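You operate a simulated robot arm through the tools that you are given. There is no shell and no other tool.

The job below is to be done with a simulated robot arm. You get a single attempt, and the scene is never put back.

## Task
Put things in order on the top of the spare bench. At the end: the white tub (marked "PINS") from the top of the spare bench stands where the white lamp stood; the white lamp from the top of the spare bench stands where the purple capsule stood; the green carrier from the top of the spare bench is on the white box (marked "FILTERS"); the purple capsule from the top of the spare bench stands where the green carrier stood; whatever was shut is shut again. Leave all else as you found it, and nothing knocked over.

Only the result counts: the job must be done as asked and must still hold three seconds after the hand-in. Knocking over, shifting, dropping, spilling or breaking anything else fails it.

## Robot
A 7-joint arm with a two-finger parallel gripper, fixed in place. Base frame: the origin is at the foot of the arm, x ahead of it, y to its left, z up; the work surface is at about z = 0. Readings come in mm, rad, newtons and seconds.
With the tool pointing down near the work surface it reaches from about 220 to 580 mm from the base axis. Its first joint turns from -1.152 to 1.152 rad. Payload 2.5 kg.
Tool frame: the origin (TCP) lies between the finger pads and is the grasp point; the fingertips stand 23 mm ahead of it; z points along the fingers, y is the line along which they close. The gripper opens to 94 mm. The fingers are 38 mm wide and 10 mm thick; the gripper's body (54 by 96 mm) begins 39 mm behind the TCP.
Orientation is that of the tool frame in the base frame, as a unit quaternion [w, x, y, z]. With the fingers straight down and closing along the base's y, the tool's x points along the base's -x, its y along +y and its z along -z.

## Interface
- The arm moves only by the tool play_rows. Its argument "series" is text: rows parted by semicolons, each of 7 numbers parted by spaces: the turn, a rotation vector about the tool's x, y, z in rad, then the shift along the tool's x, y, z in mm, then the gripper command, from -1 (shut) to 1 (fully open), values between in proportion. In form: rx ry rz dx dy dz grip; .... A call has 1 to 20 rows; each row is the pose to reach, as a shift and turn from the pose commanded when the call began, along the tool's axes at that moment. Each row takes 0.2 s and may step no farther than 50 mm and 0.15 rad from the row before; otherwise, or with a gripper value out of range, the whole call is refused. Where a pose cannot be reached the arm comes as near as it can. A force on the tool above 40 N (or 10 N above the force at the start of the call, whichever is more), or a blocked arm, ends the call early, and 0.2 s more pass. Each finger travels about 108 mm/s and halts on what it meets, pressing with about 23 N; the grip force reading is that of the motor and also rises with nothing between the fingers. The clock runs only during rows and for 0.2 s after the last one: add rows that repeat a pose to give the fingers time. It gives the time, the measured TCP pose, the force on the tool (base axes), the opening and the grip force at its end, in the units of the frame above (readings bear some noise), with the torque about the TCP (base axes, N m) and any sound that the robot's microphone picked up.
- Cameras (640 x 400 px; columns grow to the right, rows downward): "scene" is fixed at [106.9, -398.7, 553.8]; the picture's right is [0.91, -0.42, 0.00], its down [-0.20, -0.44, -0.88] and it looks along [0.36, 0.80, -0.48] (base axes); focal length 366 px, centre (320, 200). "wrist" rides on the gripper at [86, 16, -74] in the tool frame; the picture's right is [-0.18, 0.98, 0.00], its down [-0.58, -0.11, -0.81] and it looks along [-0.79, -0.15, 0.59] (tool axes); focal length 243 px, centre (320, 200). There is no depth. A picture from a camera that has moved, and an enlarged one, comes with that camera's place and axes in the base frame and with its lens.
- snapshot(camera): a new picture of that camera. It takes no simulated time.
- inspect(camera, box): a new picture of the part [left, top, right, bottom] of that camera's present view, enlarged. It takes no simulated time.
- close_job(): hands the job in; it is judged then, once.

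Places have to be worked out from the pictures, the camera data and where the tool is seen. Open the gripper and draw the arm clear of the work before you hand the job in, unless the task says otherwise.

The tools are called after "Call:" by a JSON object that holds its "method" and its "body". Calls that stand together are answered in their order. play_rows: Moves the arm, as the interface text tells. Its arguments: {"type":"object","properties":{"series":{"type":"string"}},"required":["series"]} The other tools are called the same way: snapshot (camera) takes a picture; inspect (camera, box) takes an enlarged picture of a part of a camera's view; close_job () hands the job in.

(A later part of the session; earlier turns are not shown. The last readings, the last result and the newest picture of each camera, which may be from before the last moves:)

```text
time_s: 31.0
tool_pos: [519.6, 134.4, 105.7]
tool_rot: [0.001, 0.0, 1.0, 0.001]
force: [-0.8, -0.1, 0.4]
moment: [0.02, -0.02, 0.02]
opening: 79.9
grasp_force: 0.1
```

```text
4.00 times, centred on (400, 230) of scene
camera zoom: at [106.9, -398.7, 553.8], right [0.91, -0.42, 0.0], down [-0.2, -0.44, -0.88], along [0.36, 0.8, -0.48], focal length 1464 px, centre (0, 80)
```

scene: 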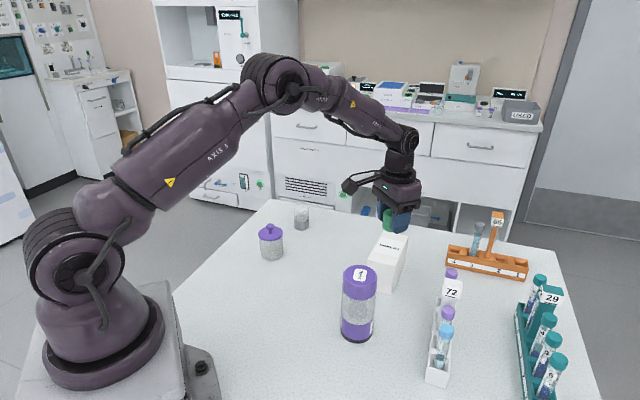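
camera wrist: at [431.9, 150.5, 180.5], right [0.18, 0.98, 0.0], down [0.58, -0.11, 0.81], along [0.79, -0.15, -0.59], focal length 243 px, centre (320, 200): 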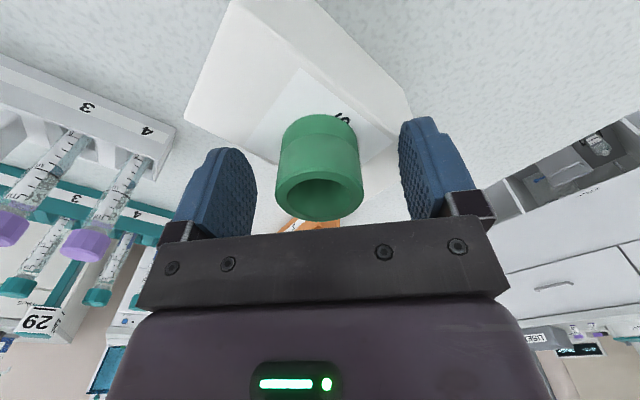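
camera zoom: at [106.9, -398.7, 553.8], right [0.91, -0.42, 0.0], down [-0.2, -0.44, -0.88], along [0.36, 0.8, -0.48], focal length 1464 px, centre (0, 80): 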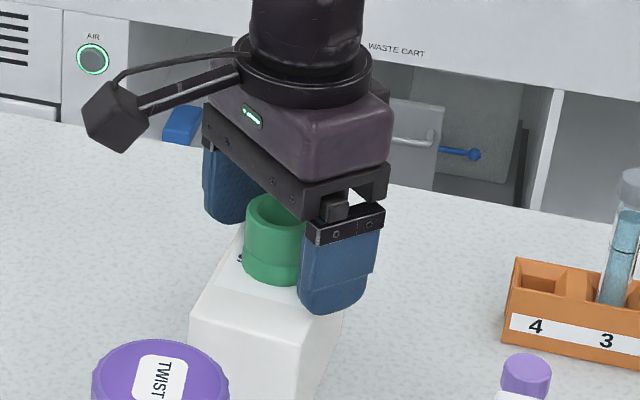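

The carrier stands on the box. I'll lift straight up, clear of the 146 mm capsule, and then move towards it.

Call:
{"method": "play_rows", "body": {"series": "0 0 0 0 0 -10 0.7; 0 0 0 0 0 -30 0.7; 0 0 0 0 0 -60 1; 0 0 0 0 0 -100 1; 0 0 0 0 0 -125 1; 0 0 0 0 0 -125 1"}}

Call:
{"method": "play_rows", "body": {"series": "0 0 0 25 -20 0 1; 0 0 0 55 -45 0 1; 0 0 0 85 -70 0 1; 0 0 0 115 -94 0 1; 0 0 0 135 -110 0 1; 0 0 0 144 -117 0 1; 0 0 0 144 -117 0 1"}}

Call:
{"method": "snapshot", "body": {"camera": "wrist"}}

Call:
{"method": "snapshot", "body": {"camera": "scene"}}

```text
time_s: 32.4
tool_pos: [518.3, 133.9, 233.3]
tool_rot: [0.0, 0.0, 1.0, 0.0]
force: [-0.1, -0.2, -1.1]
moment: [0.01, 0.01, -0.02]
opening: 94.0
grasp_force: 0.1
```

```text
time_s: 34.0
tool_pos: [374.1, 17.0, 232.2]
tool_rot: [0.0, -0.001, 1.0, 0.0]
force: [0.5, 0.0, 0.8]
moment: [-0.01, -0.01, 0.0]
opening: 94.1
grasp_force: 0.1
```

```text
taken
camera wrist: at [287.1, 31.8, 305.5], right [0.18, 0.98, 0.0], down [0.58, -0.11, 0.81], along [0.79, -0.15, -0.59], focal length 243 px, centre (320, 200)
```

wrist: 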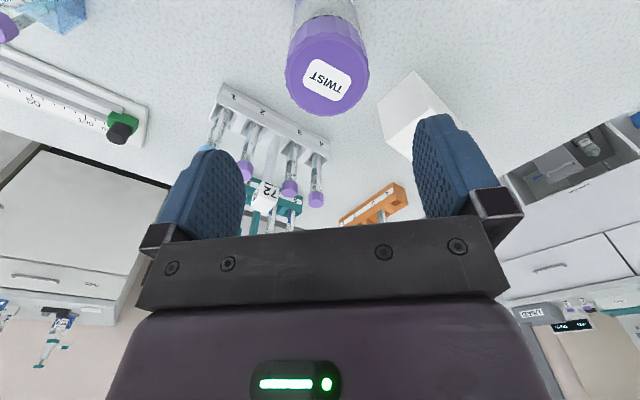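

```text
taken
```

scene: 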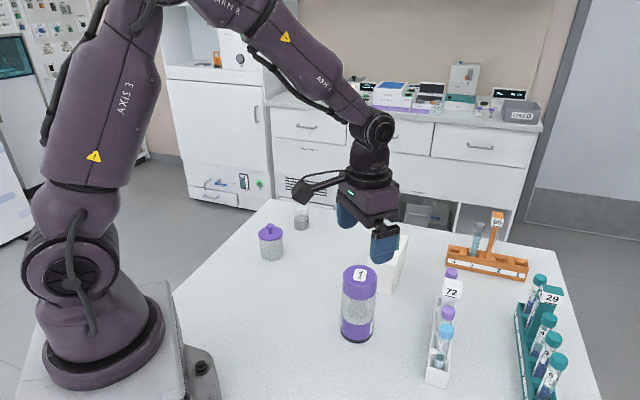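

I'm hovering above the capsule. I'll zoom in to measure its offset from the tool axis and to check that the carrier is still on the box.

Call:
{"method": "inspect", "body": {"camera": "wrist", "box": [260, 0, 400, 130]}}

Call:
{"method": "inspect", "body": {"camera": "scene", "box": [330, 190, 430, 350]}}

```text
3.08 times, centred on (330, 65) of wrist
camera zoom: at [287.1, 31.8, 305.5], right [0.18, 0.98, 0.0], down [0.58, -0.11, 0.81], along [0.79, -0.15, -0.59], focal length 746 px, centre (289, 615)
```

zoom: 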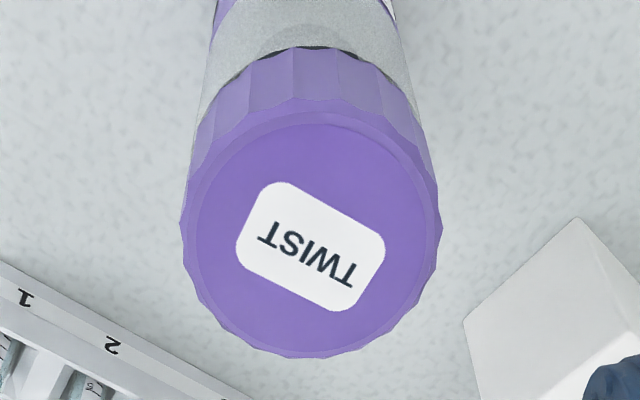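

```text
2.50 times, centred on (380, 270) of scene
camera zoom: at [106.9, -398.7, 553.8], right [0.91, -0.42, 0.0], down [-0.2, -0.44, -0.88], along [0.36, 0.8, -0.48], focal length 915 px, centre (170, 25)
```

zoom: 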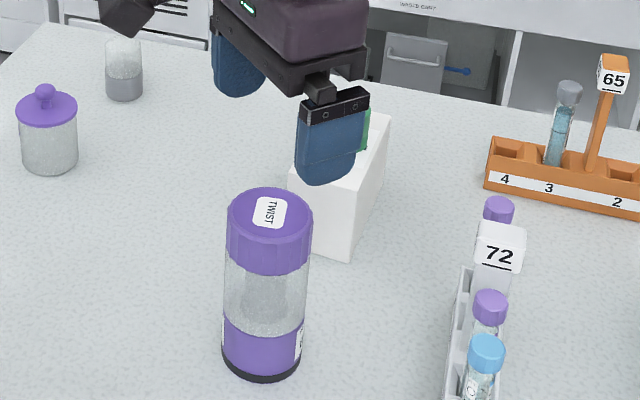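

The cap top is about 133 mm high and 58 mm across. The capsule axis is about (375,22.5), which is +1.5 mm in x and +5 mm in y from the tool. I'll centre and lower to just above the cap to re-check.

Call:
{"method": "play_rows", "body": {"series": "0 0 0 -1.5 4.8 20 1; 0 0 0 -1.5 4.8 45 1; 0 0 0 -1.5 4.8 65 1; 0 0 0 -1.5 4.8 65 1"}}

Call:
{"method": "snapshot", "body": {"camera": "wrist"}}

Call:
{"method": "inspect", "body": {"camera": "wrist", "box": [220, 20, 440, 190]}}

Call:
{"method": "inspect", "body": {"camera": "scene", "box": [320, 200, 440, 350]}}

```text
time_s: 35.0
tool_pos: [377.4, 21.1, 165.1]
tool_rot: [0.0, 0.0, 1.0, 0.0]
force: [-0.4, 0.4, -0.1]
moment: [0.0, 0.0, 0.01]
opening: 94.2
grasp_force: 0.1
```

```text
taken
camera wrist: at [290.3, 37.5, 240.5], right [0.18, 0.98, 0.0], down [0.58, -0.11, 0.81], along [0.79, -0.15, -0.59], focal length 243 px, centre (320, 200)
```

wrist: 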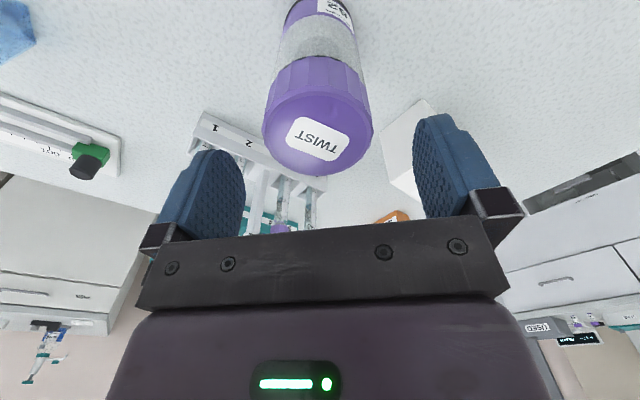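

```text
2.35 times, centred on (330, 105) of wrist
camera zoom: at [290.3, 37.5, 240.5], right [0.18, 0.98, 0.0], down [0.58, -0.11, 0.81], along [0.79, -0.15, -0.59], focal length 571 px, centre (296, 424)
```

zoom: 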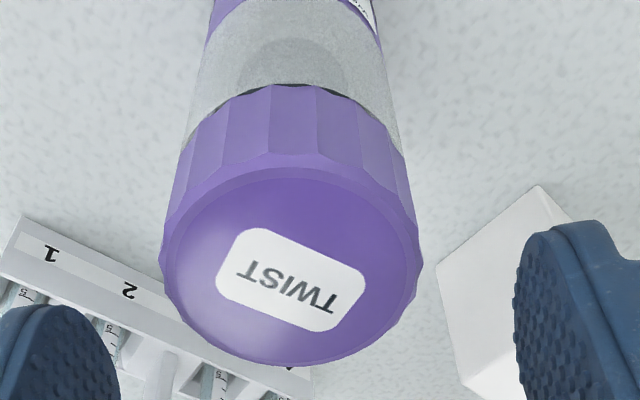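

```text
2.67 times, centred on (380, 275) of scene
camera zoom: at [106.9, -398.7, 553.8], right [0.91, -0.42, 0.0], down [-0.2, -0.44, -0.88], along [0.36, 0.8, -0.48], focal length 976 px, centre (160, 0)
```

zoom: 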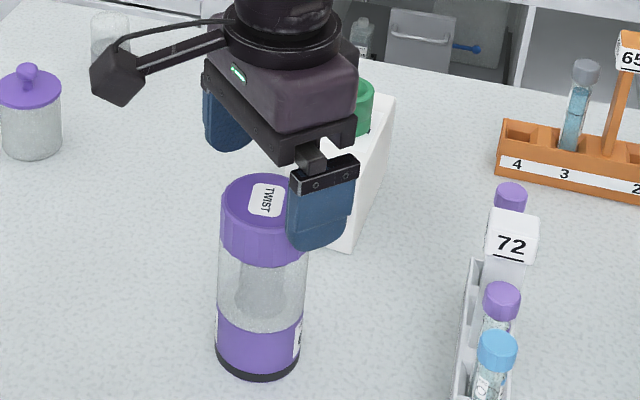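

The cap is centred to within about 1 mm along the closing axis. I'll lower to TCP z of about 116, the middle of the cap, and close gently.

Call:
{"method": "play_rows", "body": {"series": "0 0 0 1 -0.6 15 1; 0 0 0 1 -0.6 32 1; 0 0 0 1 -0.6 45 1; 0 0 0 1 -0.6 50 1; 0 0 0 1 -0.6 50 1"}}

Call:
{"method": "snapshot", "body": {"camera": "wrist"}}

Call:
{"method": "inspect", "body": {"camera": "scene", "box": [320, 200, 440, 350]}}

```text
time_s: 36.2
tool_pos: [374.5, 21.1, 116.0]
tool_rot: [0.0, 0.0, 1.0, 0.0]
force: [-0.6, -0.1, 0.6]
moment: [0.02, -0.01, -0.02]
opening: 94.1
grasp_force: 0.1
```

```text
taken
camera wrist: at [288.1, 36.7, 190.8], right [0.18, 0.98, 0.0], down [0.58, -0.11, 0.81], along [0.79, -0.15, -0.59], focal length 243 px, centre (320, 200)
```

wrist: 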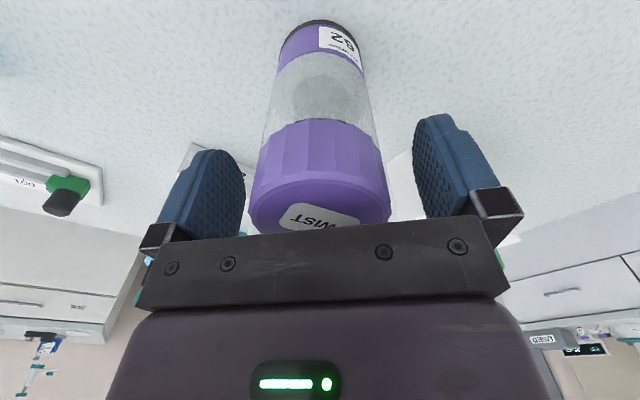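

```text
2.67 times, centred on (380, 275) of scene
camera zoom: at [106.9, -398.7, 553.8], right [0.91, -0.42, 0.0], down [-0.2, -0.44, -0.88], along [0.36, 0.8, -0.48], focal length 976 px, centre (160, 0)
```

zoom: 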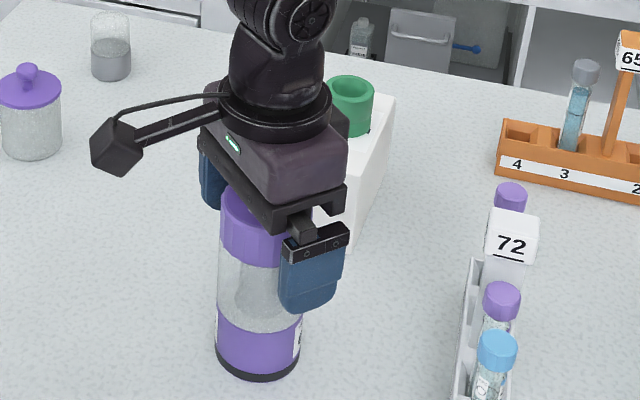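

The capsule is centred, with its base axis about (373,22), and the carrier is standing well on the box. I'll close on the cap and test with a very small slow lift.

Call:
{"method": "play_rows", "body": {"series": "0 0 0 0 0 0 0.5; 0 0 0 0 0 0 0.3; 0 0 0 0 0 0 0.2; 0 0 0 0 0 0 0; 0 0 0 0 0 0 -1; 0 0 0 0 0 0 -1; 0 0 0 0 0 0 -1; 0 0 0 0 0 0 -1"}}

Call:
{"method": "play_rows", "body": {"series": "0 0 0 0 0 -1 -1; 0 0 0 0 0 -2 -1; 0 0 0 0 0 -3 -1; 0 0 0 0 0 -4 -1; 0 0 0 0 0 -5 -1; 0 0 0 0 0 -5 -1"}}

Call:
{"method": "snapshot", "body": {"camera": "wrist"}}

Call:
{"method": "inspect", "body": {"camera": "scene", "box": [320, 200, 440, 350]}}

```text
time_s: 38.0
tool_pos: [374.0, 22.1, 115.9]
tool_rot: [0.0, 0.0, 1.0, -0.001]
force: [0.3, 0.9, -0.3]
moment: [-0.03, 0.0, 0.04]
opening: 58.4
grasp_force: 23.7
```

```text
time_s: 39.4
tool_pos: [375.5, 21.3, 121.0]
tool_rot: [0.0, -0.001, 1.0, 0.0]
force: [0.1, -0.9, -1.4]
moment: [0.03, -0.01, 0.01]
opening: 58.7
grasp_force: 22.9
```

```text
taken
camera wrist: at [288.1, 37.1, 195.9], right [0.18, 0.98, 0.0], down [0.58, -0.11, 0.81], along [0.79, -0.15, -0.59], focal length 243 px, centre (320, 200)
```

wrist: 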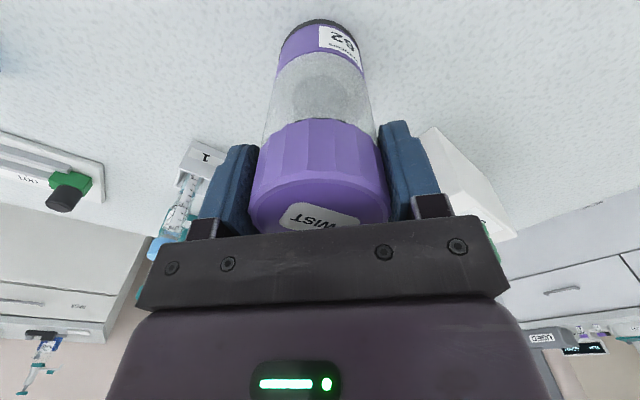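

```text
2.67 times, centred on (380, 275) of scene
camera zoom: at [106.9, -398.7, 553.8], right [0.91, -0.42, 0.0], down [-0.2, -0.44, -0.88], along [0.36, 0.8, -0.48], focal length 976 px, centre (160, 0)
```

zoom: 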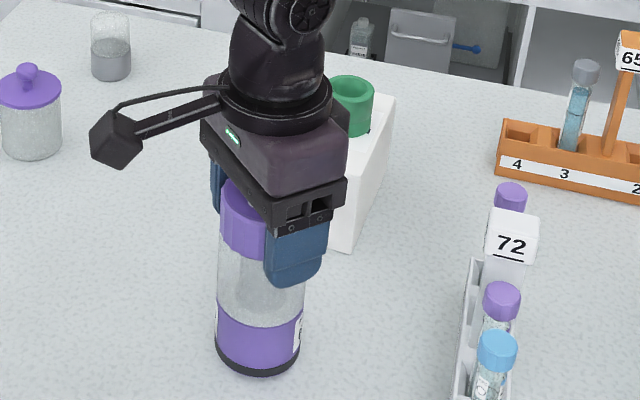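

The whole capsule rises with the cap: its base moved up and there was no slip. I'll keep lifting slowly to about 45 mm clear.

Call:
{"method": "play_rows", "body": {"series": "0 0 0 0 0 -1.5 -1; 0 0 0 0 0 -3.5 -1; 0 0 0 0 0 -6 -1; 0 0 0 0 0 -9 -1; 0 0 0 0 0 -12 -1; 0 0 0 0 0 -15 -1; 0 0 0 0 0 -18 -1; 0 0 0 0 0 -21 -1; 0 0 0 0 0 -24 -1; 0 0 0 0 0 -27 -1; 0 0 0 0 0 -30 -1; 0 0 0 0 0 -33 -1; 0 0 0 0 0 -36 -1; 0 0 0 0 0 -38 -1; 0 0 0 0 0 -39.5 -1; 0 0 0 0 0 -40 -1"}}

Call:
{"method": "snapshot", "body": {"camera": "wrist"}}

Call:
{"method": "snapshot", "body": {"camera": "scene"}}

```text
time_s: 42.8
tool_pos: [375.3, 22.3, 160.8]
tool_rot: [0.001, 0.0, 1.0, 0.0]
force: [-0.5, -0.3, -1.5]
moment: [0.01, -0.01, 0.02]
opening: 58.8
grasp_force: 23.2
```

```text
taken
camera wrist: at [288.7, 37.7, 235.9], right [0.18, 0.98, 0.0], down [0.58, -0.11, 0.81], along [0.79, -0.15, -0.59], focal length 243 px, centre (320, 200)
```

wrist: 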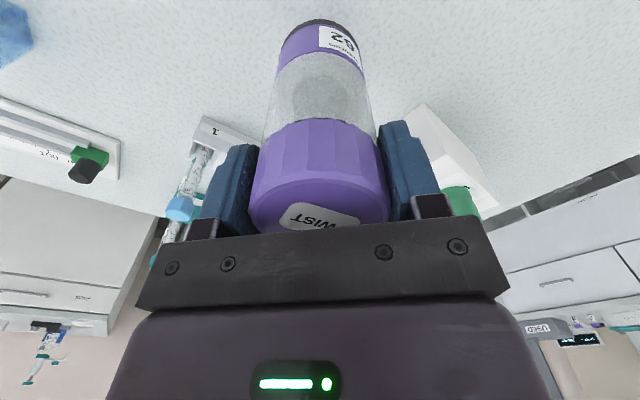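

```text
taken
```

scene: 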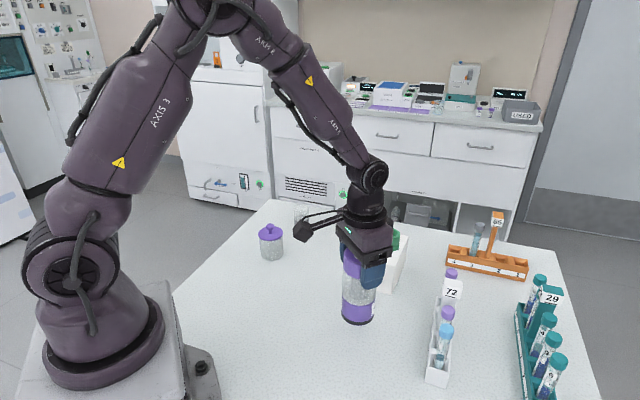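

The capsule is held firmly. I'll move it with a smooth ramp to above the carrier's old spot, about (218,233.5).

Call:
{"method": "play_rows", "body": {"series": "0 0 0 1.5 2.1 0 -1; 0 0 0 4.6 6.3 0 -1; 0 0 0 9.3 12.7 0 -1; 0 0 0 15.5 21.1 0 -1; 0 0 0 23.2 31.7 0 -1; 0 0 0 31 42.3 0 -1; 0 0 0 40.3 55 0 -1; 0 0 0 49.6 67.6 0 -1; 0 0 0 58.9 80.3 0 -1; 0 0 0 68.2 93 0 -1; 0 0 0 77.5 105.7 0 -1; 0 0 0 86.8 118.4 0 -1; 0 0 0 96.1 131.1 0 -1; 0 0 0 105.4 143.8 0 -1; 0 0 0 114.7 156.4 0 -1; 0 0 0 124 169.1 0 -1; 0 0 0 133.3 181.8 0 -1; 0 0 0 142.6 194.5 0 -1; 0 0 0 150.4 205.1 0 -1; 0 0 0 155 211.4 0 -1"}}

Call:
{"method": "snapshot", "body": {"camera": "wrist"}}

Call:
{"method": "snapshot", "body": {"camera": "scene"}}

```text
time_s: 47.0
tool_pos: [220.5, 233.5, 160.2]
tool_rot: [0.0, 0.001, 1.0, 0.0]
force: [0.3, 0.2, -1.4]
moment: [-0.01, 0.03, 0.03]
opening: 58.9
grasp_force: 22.6
```

```text
taken
camera wrist: at [133.0, 249.1, 235.7], right [0.18, 0.98, 0.0], down [0.58, -0.11, 0.81], along [0.79, -0.15, -0.59], focal length 243 px, centre (320, 200)
```

wrist: 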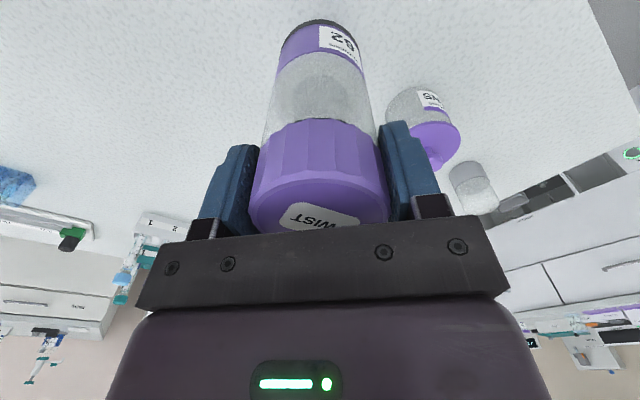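

```text
taken
```

scene: 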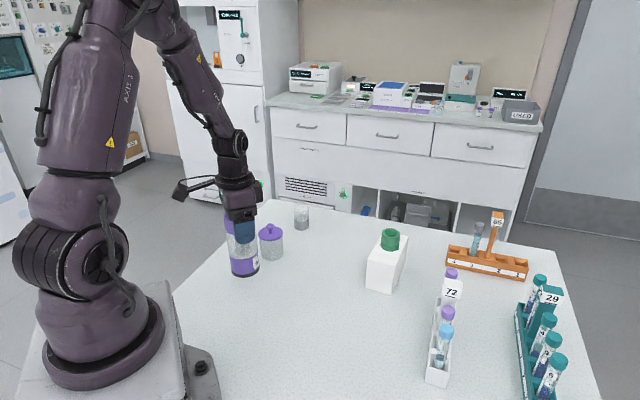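

The capsule is over its target. I'll lower it slowly, with nominal table contact 45 mm down.

Call:
{"method": "play_rows", "body": {"series": "0 0 0 0 0 2 -1; 0 0 0 0 0 5 -1; 0 0 0 0 0 9 -1; 0 0 0 0 0 13 -1; 0 0 0 0 0 17 -1; 0 0 0 0 0 21 -1; 0 0 0 0 0 25 -1; 0 0 0 0 0 29 -1; 0 0 0 0 0 33 -1; 0 0 0 0 0 37 -1; 0 0 0 0 0 40 -1; 0 0 0 0 0 42 -1; 0 0 0 0 0 43.5 -1; 0 0 0 0 0 43.5 -1"}}

Call:
{"method": "play_rows", "body": {"series": "0 0 0 0 0 0.5 -1; 0 0 0 0 0 1 -1; 0 0 0 0 0 1 -1"}}

```text
time_s: 50.0
tool_pos: [220.2, 233.4, 117.1]
tool_rot: [0.0, 0.0, 1.0, 0.0]
force: [0.0, -0.7, -2.6]
moment: [-0.03, 0.05, -0.01]
opening: 58.7
grasp_force: 23.2
```

```text
time_s: 50.8
tool_pos: [220.1, 235.1, 117.0]
tool_rot: [0.0, 0.0, 1.0, 0.0]
force: [1.0, 0.9, -0.7]
moment: [0.0, -0.03, -0.03]
opening: 58.9
grasp_force: 23.1
```

No contact yet, so I'll go down in half-millimetre steps while watching the force.

Call:
{"method": "play_rows", "body": {"series": "0 0 0 0 0 0.5 -1; 0 0 0 0 0 0.5 -1"}}

Call:
{"method": "play_rows", "body": {"series": "0 0 0 0 0 0.5 -1; 0 0 0 0 0 0.5 -1"}}

```text
time_s: 51.4
tool_pos: [219.9, 233.1, 114.6]
tool_rot: [-0.001, 0.001, 1.0, 0.0]
force: [-3.3, -0.4, 7.7]
moment: [-0.04, 0.25, 0.01]
opening: 58.6
grasp_force: 23.3
```

```text
time_s: 52.0
tool_pos: [219.5, 233.6, 115.0]
tool_rot: [-0.001, 0.0, 1.0, -0.001]
force: [-7.0, -3.6, 25.4]
moment: [-0.23, 0.32, -0.03]
opening: 59.0
grasp_force: 23.0
```

Contact is solid at 25 N. I'll back off 0.7 mm and release gently.

Call:
{"method": "play_rows", "body": {"series": "0 0 0 0 0 -0.7 -1; 0 0 0 0 0 -0.7 -1"}}

Call:
{"method": "play_rows", "body": {"series": "0 0 0 0 0 0 0.27; 0 0 0 0 0 0 0.3; 0 0 0 0 0 0 0.4; 0 0 0 0 0 0 0.6; 0 0 0 0 0 0 1; 0 0 0 0 0 0 1"}}

Call:
{"method": "snapshot", "body": {"camera": "wrist"}}

Call:
{"method": "inspect", "body": {"camera": "scene", "box": [190, 190, 330, 300]}}

```text
time_s: 52.6
tool_pos: [219.3, 234.3, 116.3]
tool_rot: [0.001, 0.0, 1.0, 0.001]
force: [-1.4, 1.6, 9.3]
moment: [0.1, -0.12, -0.03]
opening: 58.8
grasp_force: 23.1
```

```text
time_s: 54.0
tool_pos: [219.2, 234.2, 116.0]
tool_rot: [0.0, 0.0, 1.0, 0.0]
force: [0.0, -0.2, -0.2]
moment: [0.0, 0.0, 0.0]
opening: 93.8
grasp_force: 0.0
```

```text
taken
camera wrist: at [133.5, 249.3, 190.5], right [0.18, 0.98, 0.0], down [0.58, -0.11, 0.81], along [0.79, -0.15, -0.59], focal length 243 px, centre (320, 200)
```

wrist: 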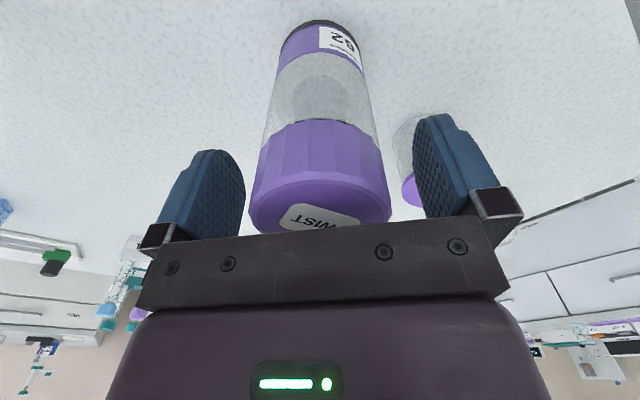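

```text
3.64 times, centred on (260, 245) of scene
camera zoom: at [106.9, -398.7, 553.8], right [0.91, -0.42, 0.0], down [-0.2, -0.44, -0.88], along [0.36, 0.8, -0.48], focal length 1331 px, centre (538, 36)
```

zoom: 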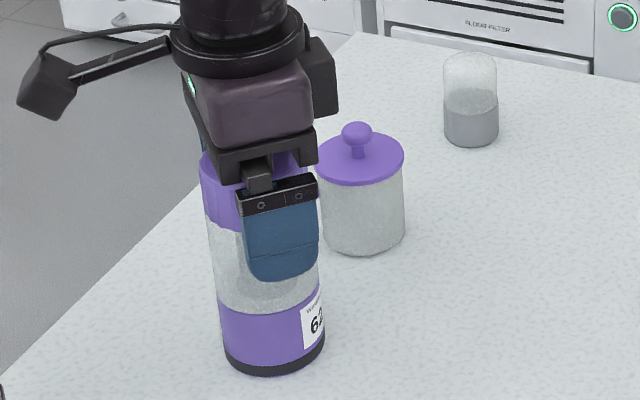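

The capsule stands upright in the carrier's old spot. I'll rise clear, then swing over the tub to a hover near the lamp, turning the wrist so the fingers close tangentially.

Call:
{"method": "play_rows", "body": {"series": "0 0 0 0 0 -10 1; 0 0 0 0 0 -25 1; 0 0 0 0 0 -50 1; 0 0 0 0 0 -80 1; 0 0 0 0 0 -94 1; 0 0 0 0 0 -94 1"}}

Call:
{"method": "snapshot", "body": {"camera": "scene"}}

Call:
{"method": "play_rows", "body": {"series": "0 0 -0.08 -15 13 0 1; 0 0 -0.18 -40 34 0 1; 0 0 -0.28 -67 57 0 1; 0 0 -0.38 -93 79 0 1; 0 0 -0.48 -120 102 0 1; 0 0 -0.58 -146 124 0 1; 0 0 -0.68 -170 145 0 1; 0 0 -0.769 -186 158.5 0 1; 0 0 -0.769 -186 158.5 0 1"}}

Call:
{"method": "snapshot", "body": {"camera": "wrist"}}

Call:
{"method": "snapshot", "body": {"camera": "scene"}}

```text
time_s: 55.4
tool_pos: [219.2, 232.8, 211.1]
tool_rot: [0.0, 0.0, 1.0, 0.0]
force: [0.1, 0.5, 0.6]
moment: [0.0, -0.02, 0.02]
opening: 94.4
grasp_force: 0.0
```

```text
taken
```

scene: 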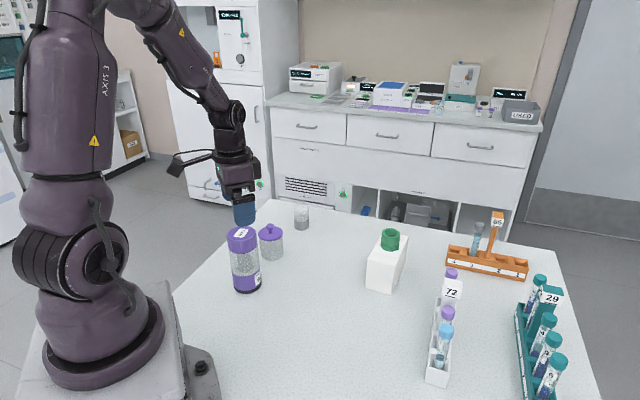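

```text
time_s: 57.4
tool_pos: [407.5, 394.3, 210.6]
tool_rot: [-0.001, -0.375, 0.927, -0.001]
force: [-0.6, -0.5, 0.2]
moment: [-0.01, -0.01, 0.03]
opening: 93.9
grasp_force: 0.0
```

```text
taken
camera wrist: at [332.9, 344.6, 286.0], right [-0.55, 0.83, 0.0], down [0.49, 0.33, 0.81], along [0.67, 0.44, -0.59], focal length 243 px, centre (320, 200)
```

wrist: 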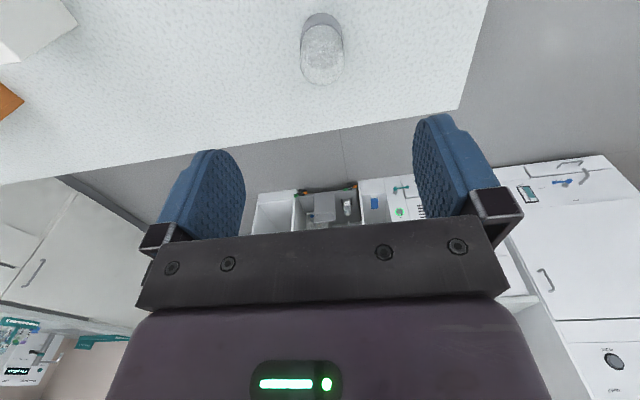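

```text
taken
```

scene: 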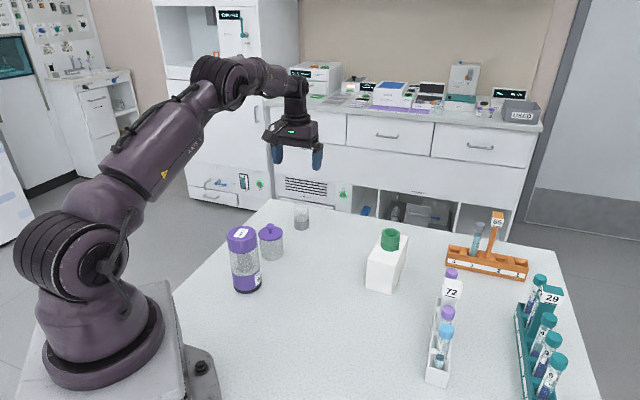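

The lamp is nearly on the tool axis in this view. I'll zoom in to measure the offset.

Call:
{"method": "inspect", "body": {"camera": "wrist", "box": [270, 0, 375, 100]}}

Call:
{"method": "inspect", "body": {"camera": "scene", "box": [190, 200, 330, 300]}}

```text
4.00 times, centred on (322, 50) of wrist
camera zoom: at [332.9, 344.6, 286.0], right [-0.55, 0.83, 0.0], down [0.49, 0.33, 0.81], along [0.67, 0.44, -0.59], focal length 970 px, centre (310, 800)
```

zoom: 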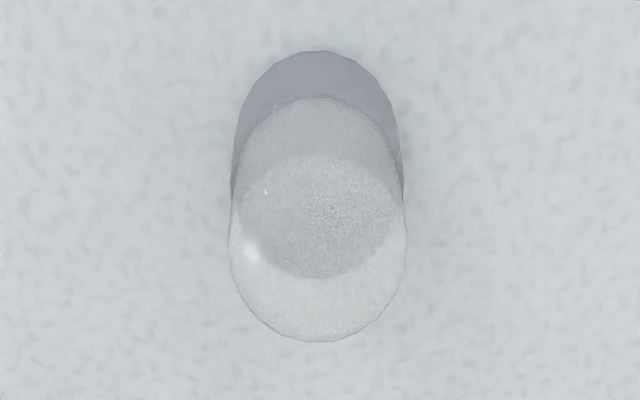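

```text
4.00 times, centred on (260, 250) of scene
camera zoom: at [106.9, -398.7, 553.8], right [0.91, -0.42, 0.0], down [-0.2, -0.44, -0.88], along [0.36, 0.8, -0.48], focal length 1464 px, centre (560, 0)
```

zoom: 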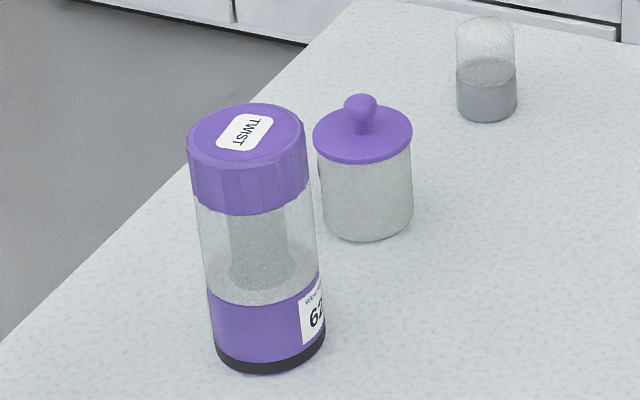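

The lamp axis is about 15 mm outward from the tool, at about (416.5,402). I'll move out and down to an intermediate height and check that the arm reaches it.

Call:
{"method": "play_rows", "body": {"series": "0 0 0 -6 -0.4 30 1; 0 0 0 -13.5 -0.7 65 1; 0 0 0 -13.5 -0.7 100 1; 0 0 0 -13.5 -0.7 115 1; 0 0 0 -13.5 -0.7 115 1"}}

Call:
{"method": "snapshot", "body": {"camera": "wrist"}}

Call:
{"method": "inspect", "body": {"camera": "scene", "box": [230, 150, 370, 250]}}

```text
time_s: 58.6
tool_pos: [417.2, 399.1, 95.2]
tool_rot: [-0.001, -0.374, 0.927, 0.0]
force: [-0.7, 0.0, 0.4]
moment: [0.02, 0.03, 0.01]
opening: 94.2
grasp_force: 0.0
```

```text
taken
camera wrist: at [342.8, 350.7, 169.9], right [-0.55, 0.83, 0.0], down [0.49, 0.33, 0.81], along [0.67, 0.44, -0.59], focal length 243 px, centre (320, 200)
```

wrist: 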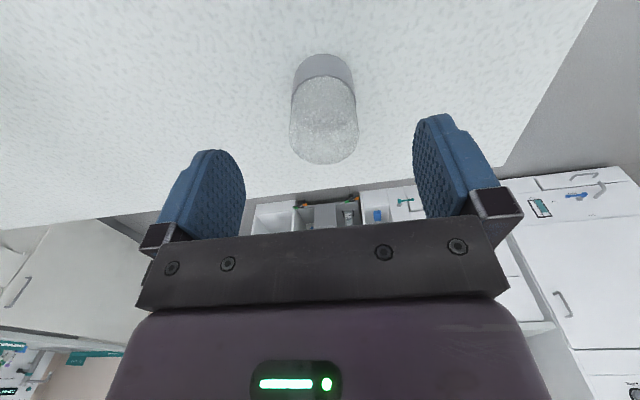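

```text
4.00 times, centred on (300, 200) of scene
camera zoom: at [106.9, -398.7, 553.8], right [0.91, -0.42, 0.0], down [-0.2, -0.44, -0.88], along [0.36, 0.8, -0.48], focal length 1464 px, centre (400, 200)
```

zoom: 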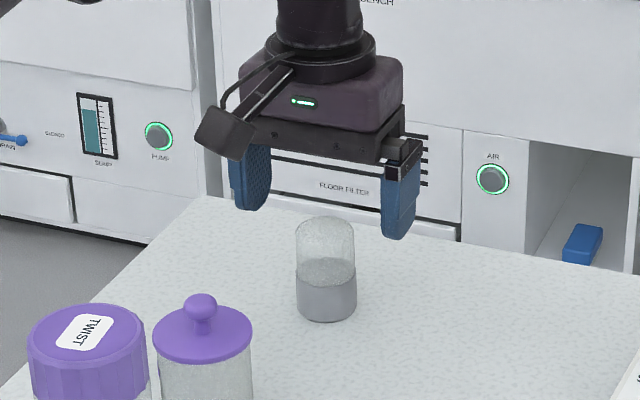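

The arm reaches the spot and the lamp sits centrally between the fingers. I'll lower to TCP z of about 28 around the base and take a look before closing.

Call:
{"method": "play_rows", "body": {"series": "0 0 0 0 1.5 20 1; 0 0 0 0 1.5 40 1; 0 0 0 -0.5 1.5 57 1; 0 0 0 -0.5 1.5 67 1; 0 0 0 -0.5 1.5 67 1"}}

Call:
{"method": "snapshot", "body": {"camera": "wrist"}}

Call:
{"method": "inspect", "body": {"camera": "scene", "box": [230, 150, 370, 250]}}

```text
time_s: 59.8
tool_pos: [415.3, 401.9, 26.6]
tool_rot: [0.0, -0.374, 0.927, 0.0]
force: [0.6, -0.4, 0.4]
moment: [0.01, -0.01, 0.01]
opening: 93.9
grasp_force: 0.0
```

```text
taken
camera wrist: at [341.4, 351.9, 102.1], right [-0.55, 0.83, 0.0], down [0.49, 0.33, 0.81], along [0.67, 0.44, -0.59], focal length 243 px, centre (320, 200)
```

wrist: 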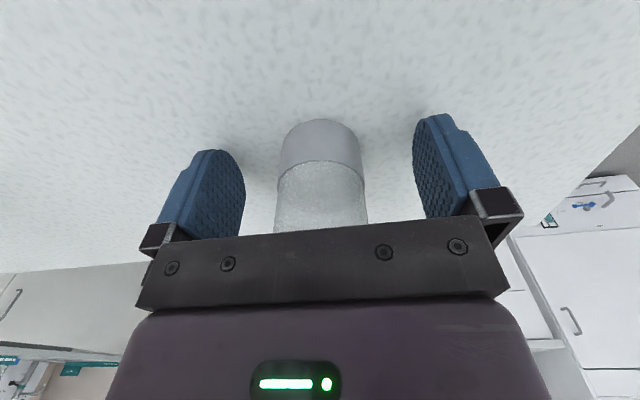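

```text
4.00 times, centred on (300, 200) of scene
camera zoom: at [106.9, -398.7, 553.8], right [0.91, -0.42, 0.0], down [-0.2, -0.44, -0.88], along [0.36, 0.8, -0.48], focal length 1464 px, centre (400, 200)
```

zoom: 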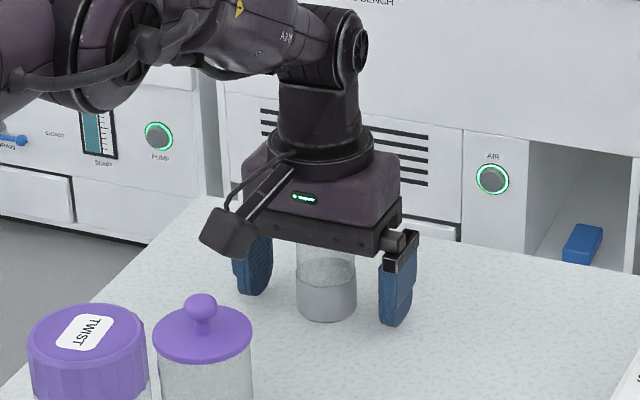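

The lamp stands between the fingers about 5 mm outward of the pad centre, well within the pad width. I'll close and test with a slow 5 mm lift.

Call:
{"method": "play_rows", "body": {"series": "0 0 0 0 0 0 0.5; 0 0 0 0 0 0 0.2; 0 0 0 0 0 0 0; 0 0 0 0 0 0 -0.1; 0 0 0 0 0 0 -1; 0 0 0 0 0 0 -1; 0 0 0 0 0 0 -1; 0 0 0 0 0 0 -1"}}

Call:
{"method": "snapshot", "body": {"camera": "wrist"}}

Call:
{"method": "play_rows", "body": {"series": "0 0 0 0 0 -1 -1; 0 0 0 0 0 -2 -1; 0 0 0 0 0 -3 -1; 0 0 0 0 0 -4 -1; 0 0 0 0 0 -5 -1; 0 0 0 0 0 -5 -1"}}

Call:
{"method": "snapshot", "body": {"camera": "wrist"}}

Call:
{"method": "inspect", "body": {"camera": "scene", "box": [230, 150, 370, 250]}}

```text
time_s: 61.6
tool_pos: [415.2, 401.2, 27.2]
tool_rot: [-0.001, -0.374, 0.927, -0.001]
force: [-1.1, -0.6, 0.4]
moment: [0.0, 0.01, 0.02]
opening: 40.9
grasp_force: 23.2
```

```text
taken
camera wrist: at [341.5, 351.8, 102.3], right [-0.55, 0.83, 0.0], down [0.49, 0.33, 0.81], along [0.67, 0.44, -0.59], focal length 243 px, centre (320, 200)
```

wrist: 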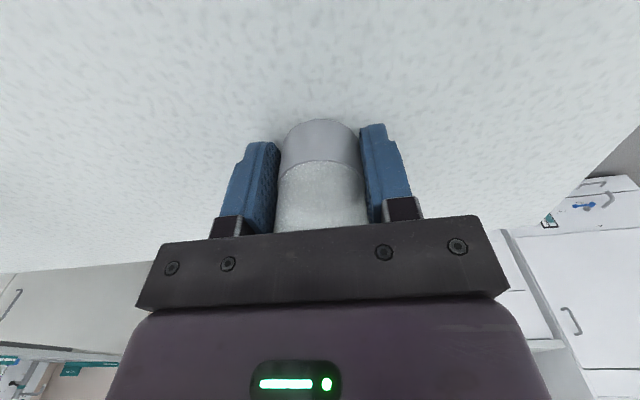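

```text
time_s: 63.0
tool_pos: [416.0, 401.9, 31.3]
tool_rot: [0.0, -0.374, 0.927, 0.001]
force: [0.0, -0.3, -0.9]
moment: [-0.02, -0.02, 0.01]
opening: 41.0
grasp_force: 23.0
```

```text
taken
camera wrist: at [341.9, 352.7, 107.6], right [-0.55, 0.83, 0.0], down [0.49, 0.33, 0.81], along [0.67, 0.44, -0.59], focal length 243 px, centre (320, 200)
```

wrist: 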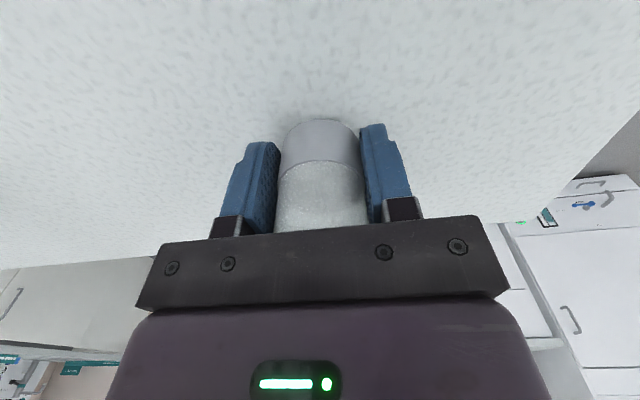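

```text
4.00 times, centred on (300, 200) of scene
camera zoom: at [106.9, -398.7, 553.8], right [0.91, -0.42, 0.0], down [-0.2, -0.44, -0.88], along [0.36, 0.8, -0.48], focal length 1464 px, centre (400, 200)
```

zoom: 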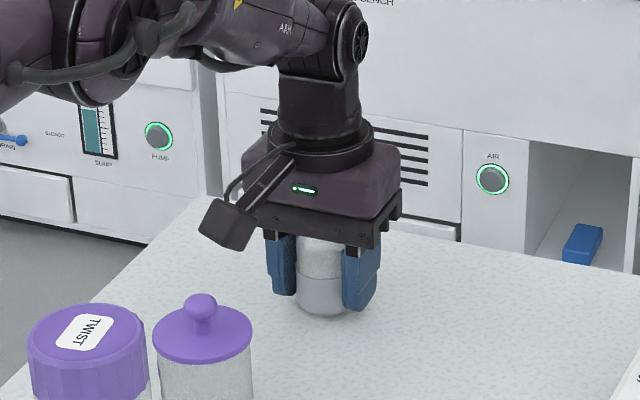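

The lamp is held at 41 mm and lifts as one piece. I'll raise it slowly to about z 160 so it clears everything on the way.

Call:
{"method": "play_rows", "body": {"series": "0 0 0 0 0 -1.5 -1; 0 0 0 0 0 -4 -1; 0 0 0 0 0 -8 -1; 0 0 0 0 0 -13 -1; 0 0 0 0.5 0 -19 -1; 0 0 0 1 0 -26 -1; 0 0 0 2 0 -33 -1; 0 0 0 3 0 -41 -1; 0 0 0 5 0 -49 -1; 0 0 0 7 0 -57 -1; 0 0 0 9 0 -65 -1; 0 0 0 11 0 -73 -1; 0 0 0 13 0 -81 -1; 0 0 0 15 0 -89 -1; 0 0 0 17 0 -97 -1; 0 0 0 18 0 -105 -1; 0 0 0 19 0 -113 -1; 0 0 0 20 0 -120 -1; 0 0 0 20 0 -125 -1; 0 0 0 20 0 -127 -1"}}

Call:
{"method": "snapshot", "body": {"camera": "wrist"}}

Call:
{"method": "snapshot", "body": {"camera": "scene"}}

```text
time_s: 67.2
tool_pos: [401.4, 386.8, 159.5]
tool_rot: [0.0, -0.374, 0.927, 0.001]
force: [0.0, 0.2, -1.4]
moment: [-0.01, -0.03, 0.03]
opening: 41.4
grasp_force: 23.2
```

```text
taken
camera wrist: at [326.7, 339.1, 235.0], right [-0.55, 0.83, 0.0], down [0.49, 0.33, 0.81], along [0.67, 0.44, -0.59], focal length 243 px, centre (320, 200)
```

wrist: 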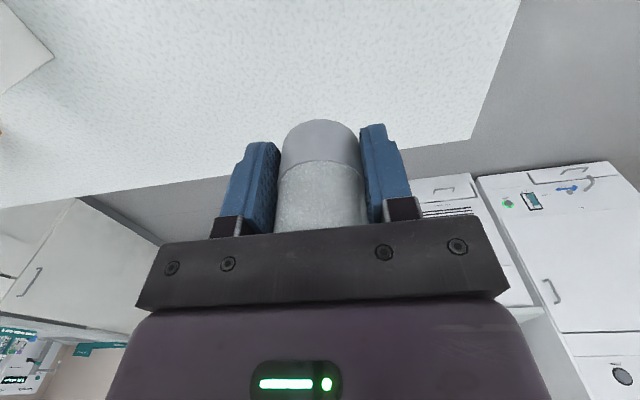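

```text
taken
```

scene: 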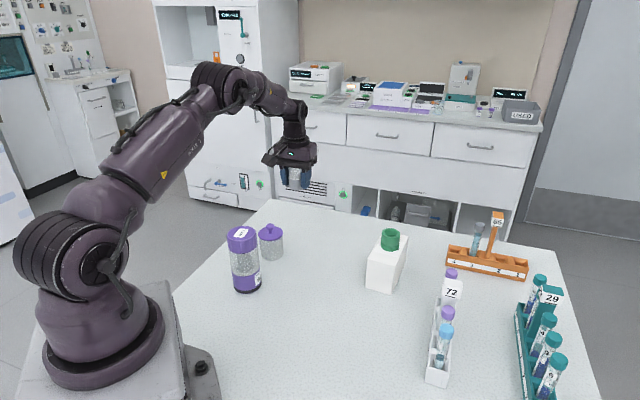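

The lamp is firmly held. I'll carry it to above the capsule's old spot, turning the wrist back to straight on the way. The TCP target is (368,22), because the lamp axis sits about 5 mm ahead of the TCP.

Call:
{"method": "play_rows", "body": {"series": "0 0 0.006 2.2 -1.9 0 -1; 0 0 0.019 6.9 -6 0 -1; 0 0 0.042 15.3 -13.3 0 -1; 0 0 0.077 27.8 -24.1 0 -1; 0 0 0.119 43.1 -37.4 0 -1; 0 0 0.165 59.7 -51.8 0 -1; 0 0 0.215 77.8 -67.5 0 -1; 0 0 0.265 95.8 -83.1 0 -1; 0 0 0.315 113.9 -98.8 0 -1; 0 0 0.365 132 -114.5 0 -1; 0 0 0.415 150 -130.1 0 -1; 0 0 0.465 168.1 -145.8 0 -1; 0 0 0.515 186.1 -161.5 0 -1; 0 0 0.565 204.2 -177.1 0 -1; 0 0 0.611 220.9 -191.6 0 -1; 0 0 0.654 236.1 -204.9 0 -1; 0 0 0.692 250 -216.9 0 -1; 0 0 0.727 262.5 -227.7 0 -1; 0 0 0.754 272.2 -236.2 0 -1; 0 0 0.769 277.8 -241 0 -1"}}

Call:
{"method": "snapshot", "body": {"camera": "wrist"}}

Call:
{"method": "snapshot", "body": {"camera": "scene"}}

```text
time_s: 71.4
tool_pos: [369.4, 21.5, 160.0]
tool_rot: [0.001, 0.0, 1.0, 0.0]
force: [0.0, -0.3, -0.2]
moment: [0.01, -0.01, -0.02]
opening: 41.0
grasp_force: 23.3
```

```text
taken
camera wrist: at [281.9, 37.0, 234.7], right [0.19, 0.98, 0.0], down [0.58, -0.11, 0.81], along [0.79, -0.15, -0.59], focal length 243 px, centre (320, 200)
```

wrist: 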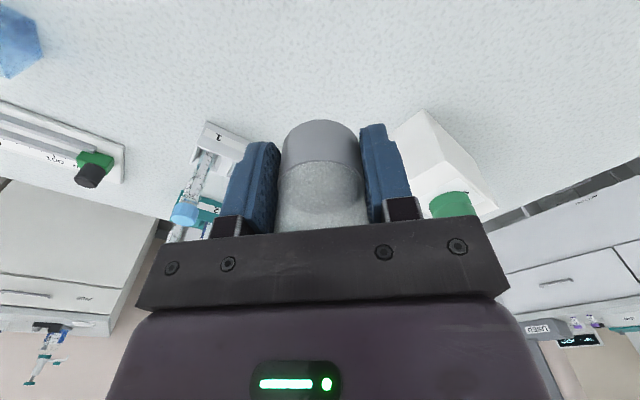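

```text
taken
```

scene: 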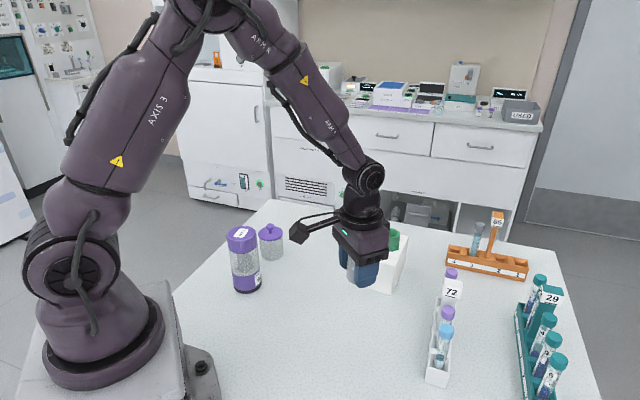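

The lamp is above its target and held steadily. I'll lower it 130 mm, with contact expected at 132.

Call:
{"method": "play_rows", "body": {"series": "0 0 0 0 0 3 -1; 0 0 0 0 0 7 -1; 0 0 0 0 0 13 -1; 0 0 0 0 0 20 -1; 0 0 0 0 0 28 -1; 0 0 0 0 0 36 -1; 0 0 0 0 0 44 -1; 0 0 0 0 0 52 -1; 0 0 0 0 0 60 -1; 0 0 0 0 0 68 -1; 0 0 0 0 0 76 -1; 0 0 0 0 0 84 -1; 0 0 0 0 0 92 -1; 0 0 0 0 0 100 -1; 0 0 0 0 0 108 -1; 0 0 0 0 0 115 -1; 0 0 0 0 0 121 -1; 0 0 0 0 0 126 -1; 0 0 0 0 0 129 -1; 0 0 0 0 0 130 -1"}}

Call:
{"method": "play_rows", "body": {"series": "0 0 0 0 0 0.6 -1; 0 0 0 0 0 1.2 -1; 0 0 0 0 0 1.2 -1"}}

Call:
{"method": "snapshot", "body": {"camera": "wrist"}}

Call:
{"method": "inspect", "body": {"camera": "scene", "box": [320, 200, 440, 350]}}

```text
time_s: 75.6
tool_pos: [369.1, 23.1, 29.5]
tool_rot: [0.001, 0.0, 1.0, 0.0]
force: [-0.1, -0.4, -1.0]
moment: [0.02, 0.0, -0.02]
opening: 40.9
grasp_force: 22.9
```

```text
time_s: 76.4
tool_pos: [368.3, 22.7, 27.7]
tool_rot: [-0.001, 0.0, 1.0, 0.0]
force: [0.5, -0.6, 0.0]
moment: [-0.01, -0.03, 0.02]
opening: 40.9
grasp_force: 23.2
```

```text
taken
camera wrist: at [281.8, 37.9, 103.7], right [0.18, 0.98, 0.0], down [0.58, -0.11, 0.81], along [0.79, -0.15, -0.59], focal length 243 px, centre (320, 200)
```

wrist: 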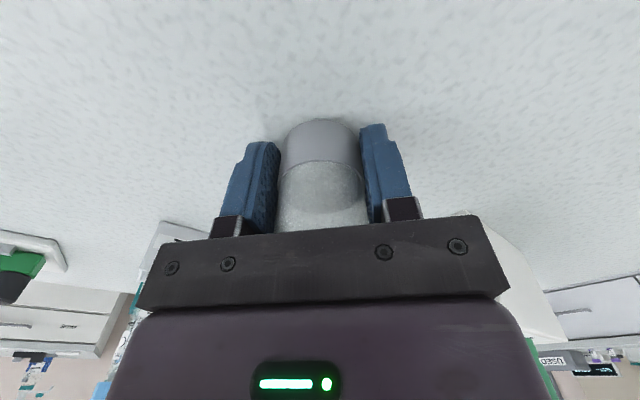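

```text
2.67 times, centred on (380, 275) of scene
camera zoom: at [106.9, -398.7, 553.8], right [0.91, -0.42, 0.0], down [-0.2, -0.44, -0.88], along [0.36, 0.8, -0.48], focal length 976 px, centre (160, 0)
```

zoom: 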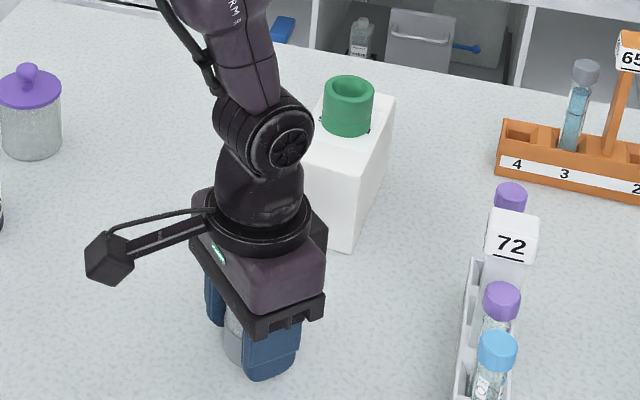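

The lamp is just above the table. I'll take half-millimetre steps until contact.

Call:
{"method": "play_rows", "body": {"series": "0 0 0 0 0 0.5 -1; 0 0 0 0 0 0.5 -1"}}

Call:
{"method": "play_rows", "body": {"series": "0 0 0 0 0 0.5 -1; 0 0 0 0 0 0.5 -1"}}

```text
time_s: 77.0
tool_pos: [369.3, 22.1, 27.5]
tool_rot: [0.0, 0.001, 1.0, 0.0]
force: [0.3, 0.4, -0.9]
moment: [0.01, 0.02, 0.0]
opening: 41.0
grasp_force: 23.2
```

```text
time_s: 77.6
tool_pos: [368.4, 21.2, 28.7]
tool_rot: [0.0, 0.0, 1.0, -0.001]
force: [0.3, 0.3, -1.1]
moment: [0.03, 0.0, -0.01]
opening: 40.9
grasp_force: 22.9
```

Still no contact, so I'll continue in small steps.

Call:
{"method": "play_rows", "body": {"series": "0 0 0 0 0 0.5 -1; 0 0 0 0 0 0.5 -1"}}

Call:
{"method": "play_rows", "body": {"series": "0 0 0 0 0 0.5 -1; 0 0 0 0 0 0.5 -1"}}

```text
time_s: 78.2
tool_pos: [368.8, 22.9, 26.8]
tool_rot: [0.001, 0.0, 1.0, 0.0]
force: [-2.8, -1.3, 4.5]
moment: [-0.01, 0.0, 0.0]
opening: 41.0
grasp_force: 22.7
```

```text
time_s: 78.8
tool_pos: [369.0, 21.4, 27.0]
tool_rot: [0.0, 0.0, 1.0, 0.0]
force: [-2.3, -0.5, 9.2]
moment: [-0.14, 0.06, -0.01]
opening: 41.0
grasp_force: 22.5
```

The table now carries the lamp, at about 9 N. I'll back off 0.5 mm and open gradually.

Call:
{"method": "play_rows", "body": {"series": "0 0 0 0 0 -0.5 -1; 0 0 0 0 0 -0.5 -1"}}

Call:
{"method": "play_rows", "body": {"series": "0 0 0 0 0 0 -0.1; 0 0 0 0 0 0 0; 0 0 0 0 0 0 0.2; 0 0 0 0 0 0 0.5; 0 0 0 0 0 0 1; 0 0 0 0 0 0 1"}}

Call:
{"method": "snapshot", "body": {"camera": "wrist"}}

Call:
{"method": "play_rows", "body": {"series": "0 0 0 0 0 -8 1; 0 0 0 0 0 -20 1; 0 0 0 0 0 -40 1; 0 0 0 0 0 -65 1; 0 0 0 0 0 -95 1; 0 0 0 0 0 -130 1; 0 0 0 0 0 -160 1; 0 0 0 0 0 -160 1"}}

Call:
{"method": "snapshot", "body": {"camera": "scene"}}

Call:
{"method": "snapshot", "body": {"camera": "wrist"}}

```text
time_s: 79.4
tool_pos: [369.6, 22.5, 26.7]
tool_rot: [0.0, 0.0, 1.0, 0.0]
force: [-0.3, -0.3, 0.2]
moment: [-0.02, 0.03, 0.02]
opening: 40.8
grasp_force: 23.3
```

```text
time_s: 80.8
tool_pos: [369.2, 21.5, 28.2]
tool_rot: [0.0, 0.0, 1.0, -0.001]
force: [0.0, 0.9, -0.3]
moment: [0.01, -0.01, 0.01]
opening: 93.9
grasp_force: 0.2
```

```text
taken
camera wrist: at [282.0, 37.4, 102.6], right [0.18, 0.98, 0.0], down [0.58, -0.11, 0.81], along [0.79, -0.15, -0.59], focal length 243 px, centre (320, 200)
```

wrist: 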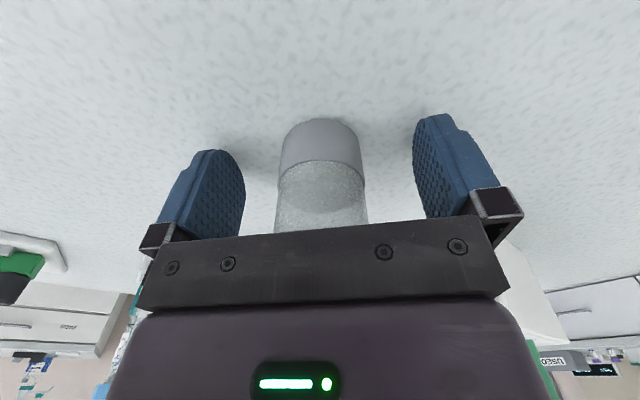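

```text
time_s: 82.6
tool_pos: [370.9, 21.1, 187.3]
tool_rot: [0.0, 0.0, 1.0, 0.001]
force: [0.3, -0.4, 0.8]
moment: [-0.02, 0.01, -0.01]
opening: 94.0
grasp_force: 0.0
```

```text
taken
```

scene: 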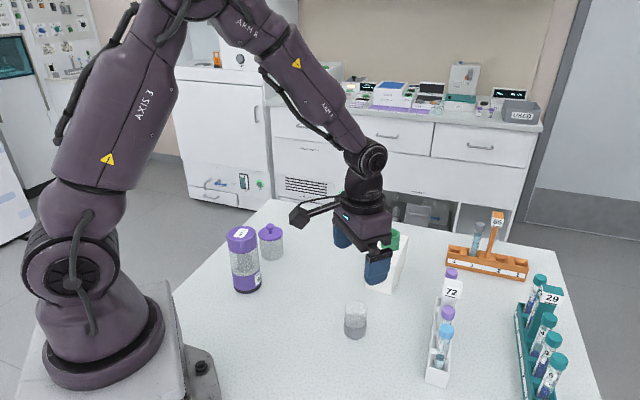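

```text
taken
camera wrist: at [282.9, 36.3, 262.4], right [0.18, 0.98, 0.0], down [0.58, -0.11, 0.81], along [0.79, -0.15, -0.59], focal length 243 px, centre (320, 200)
```

wrist: 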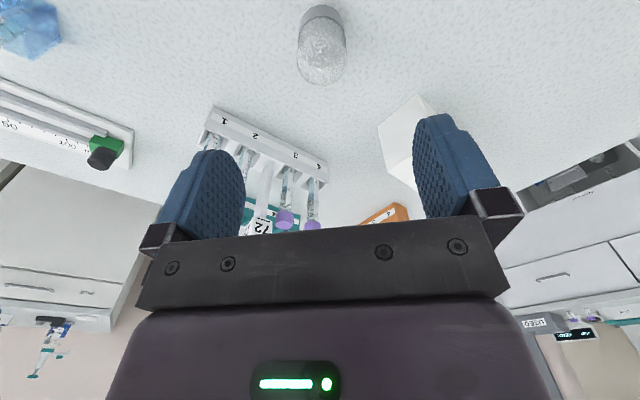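

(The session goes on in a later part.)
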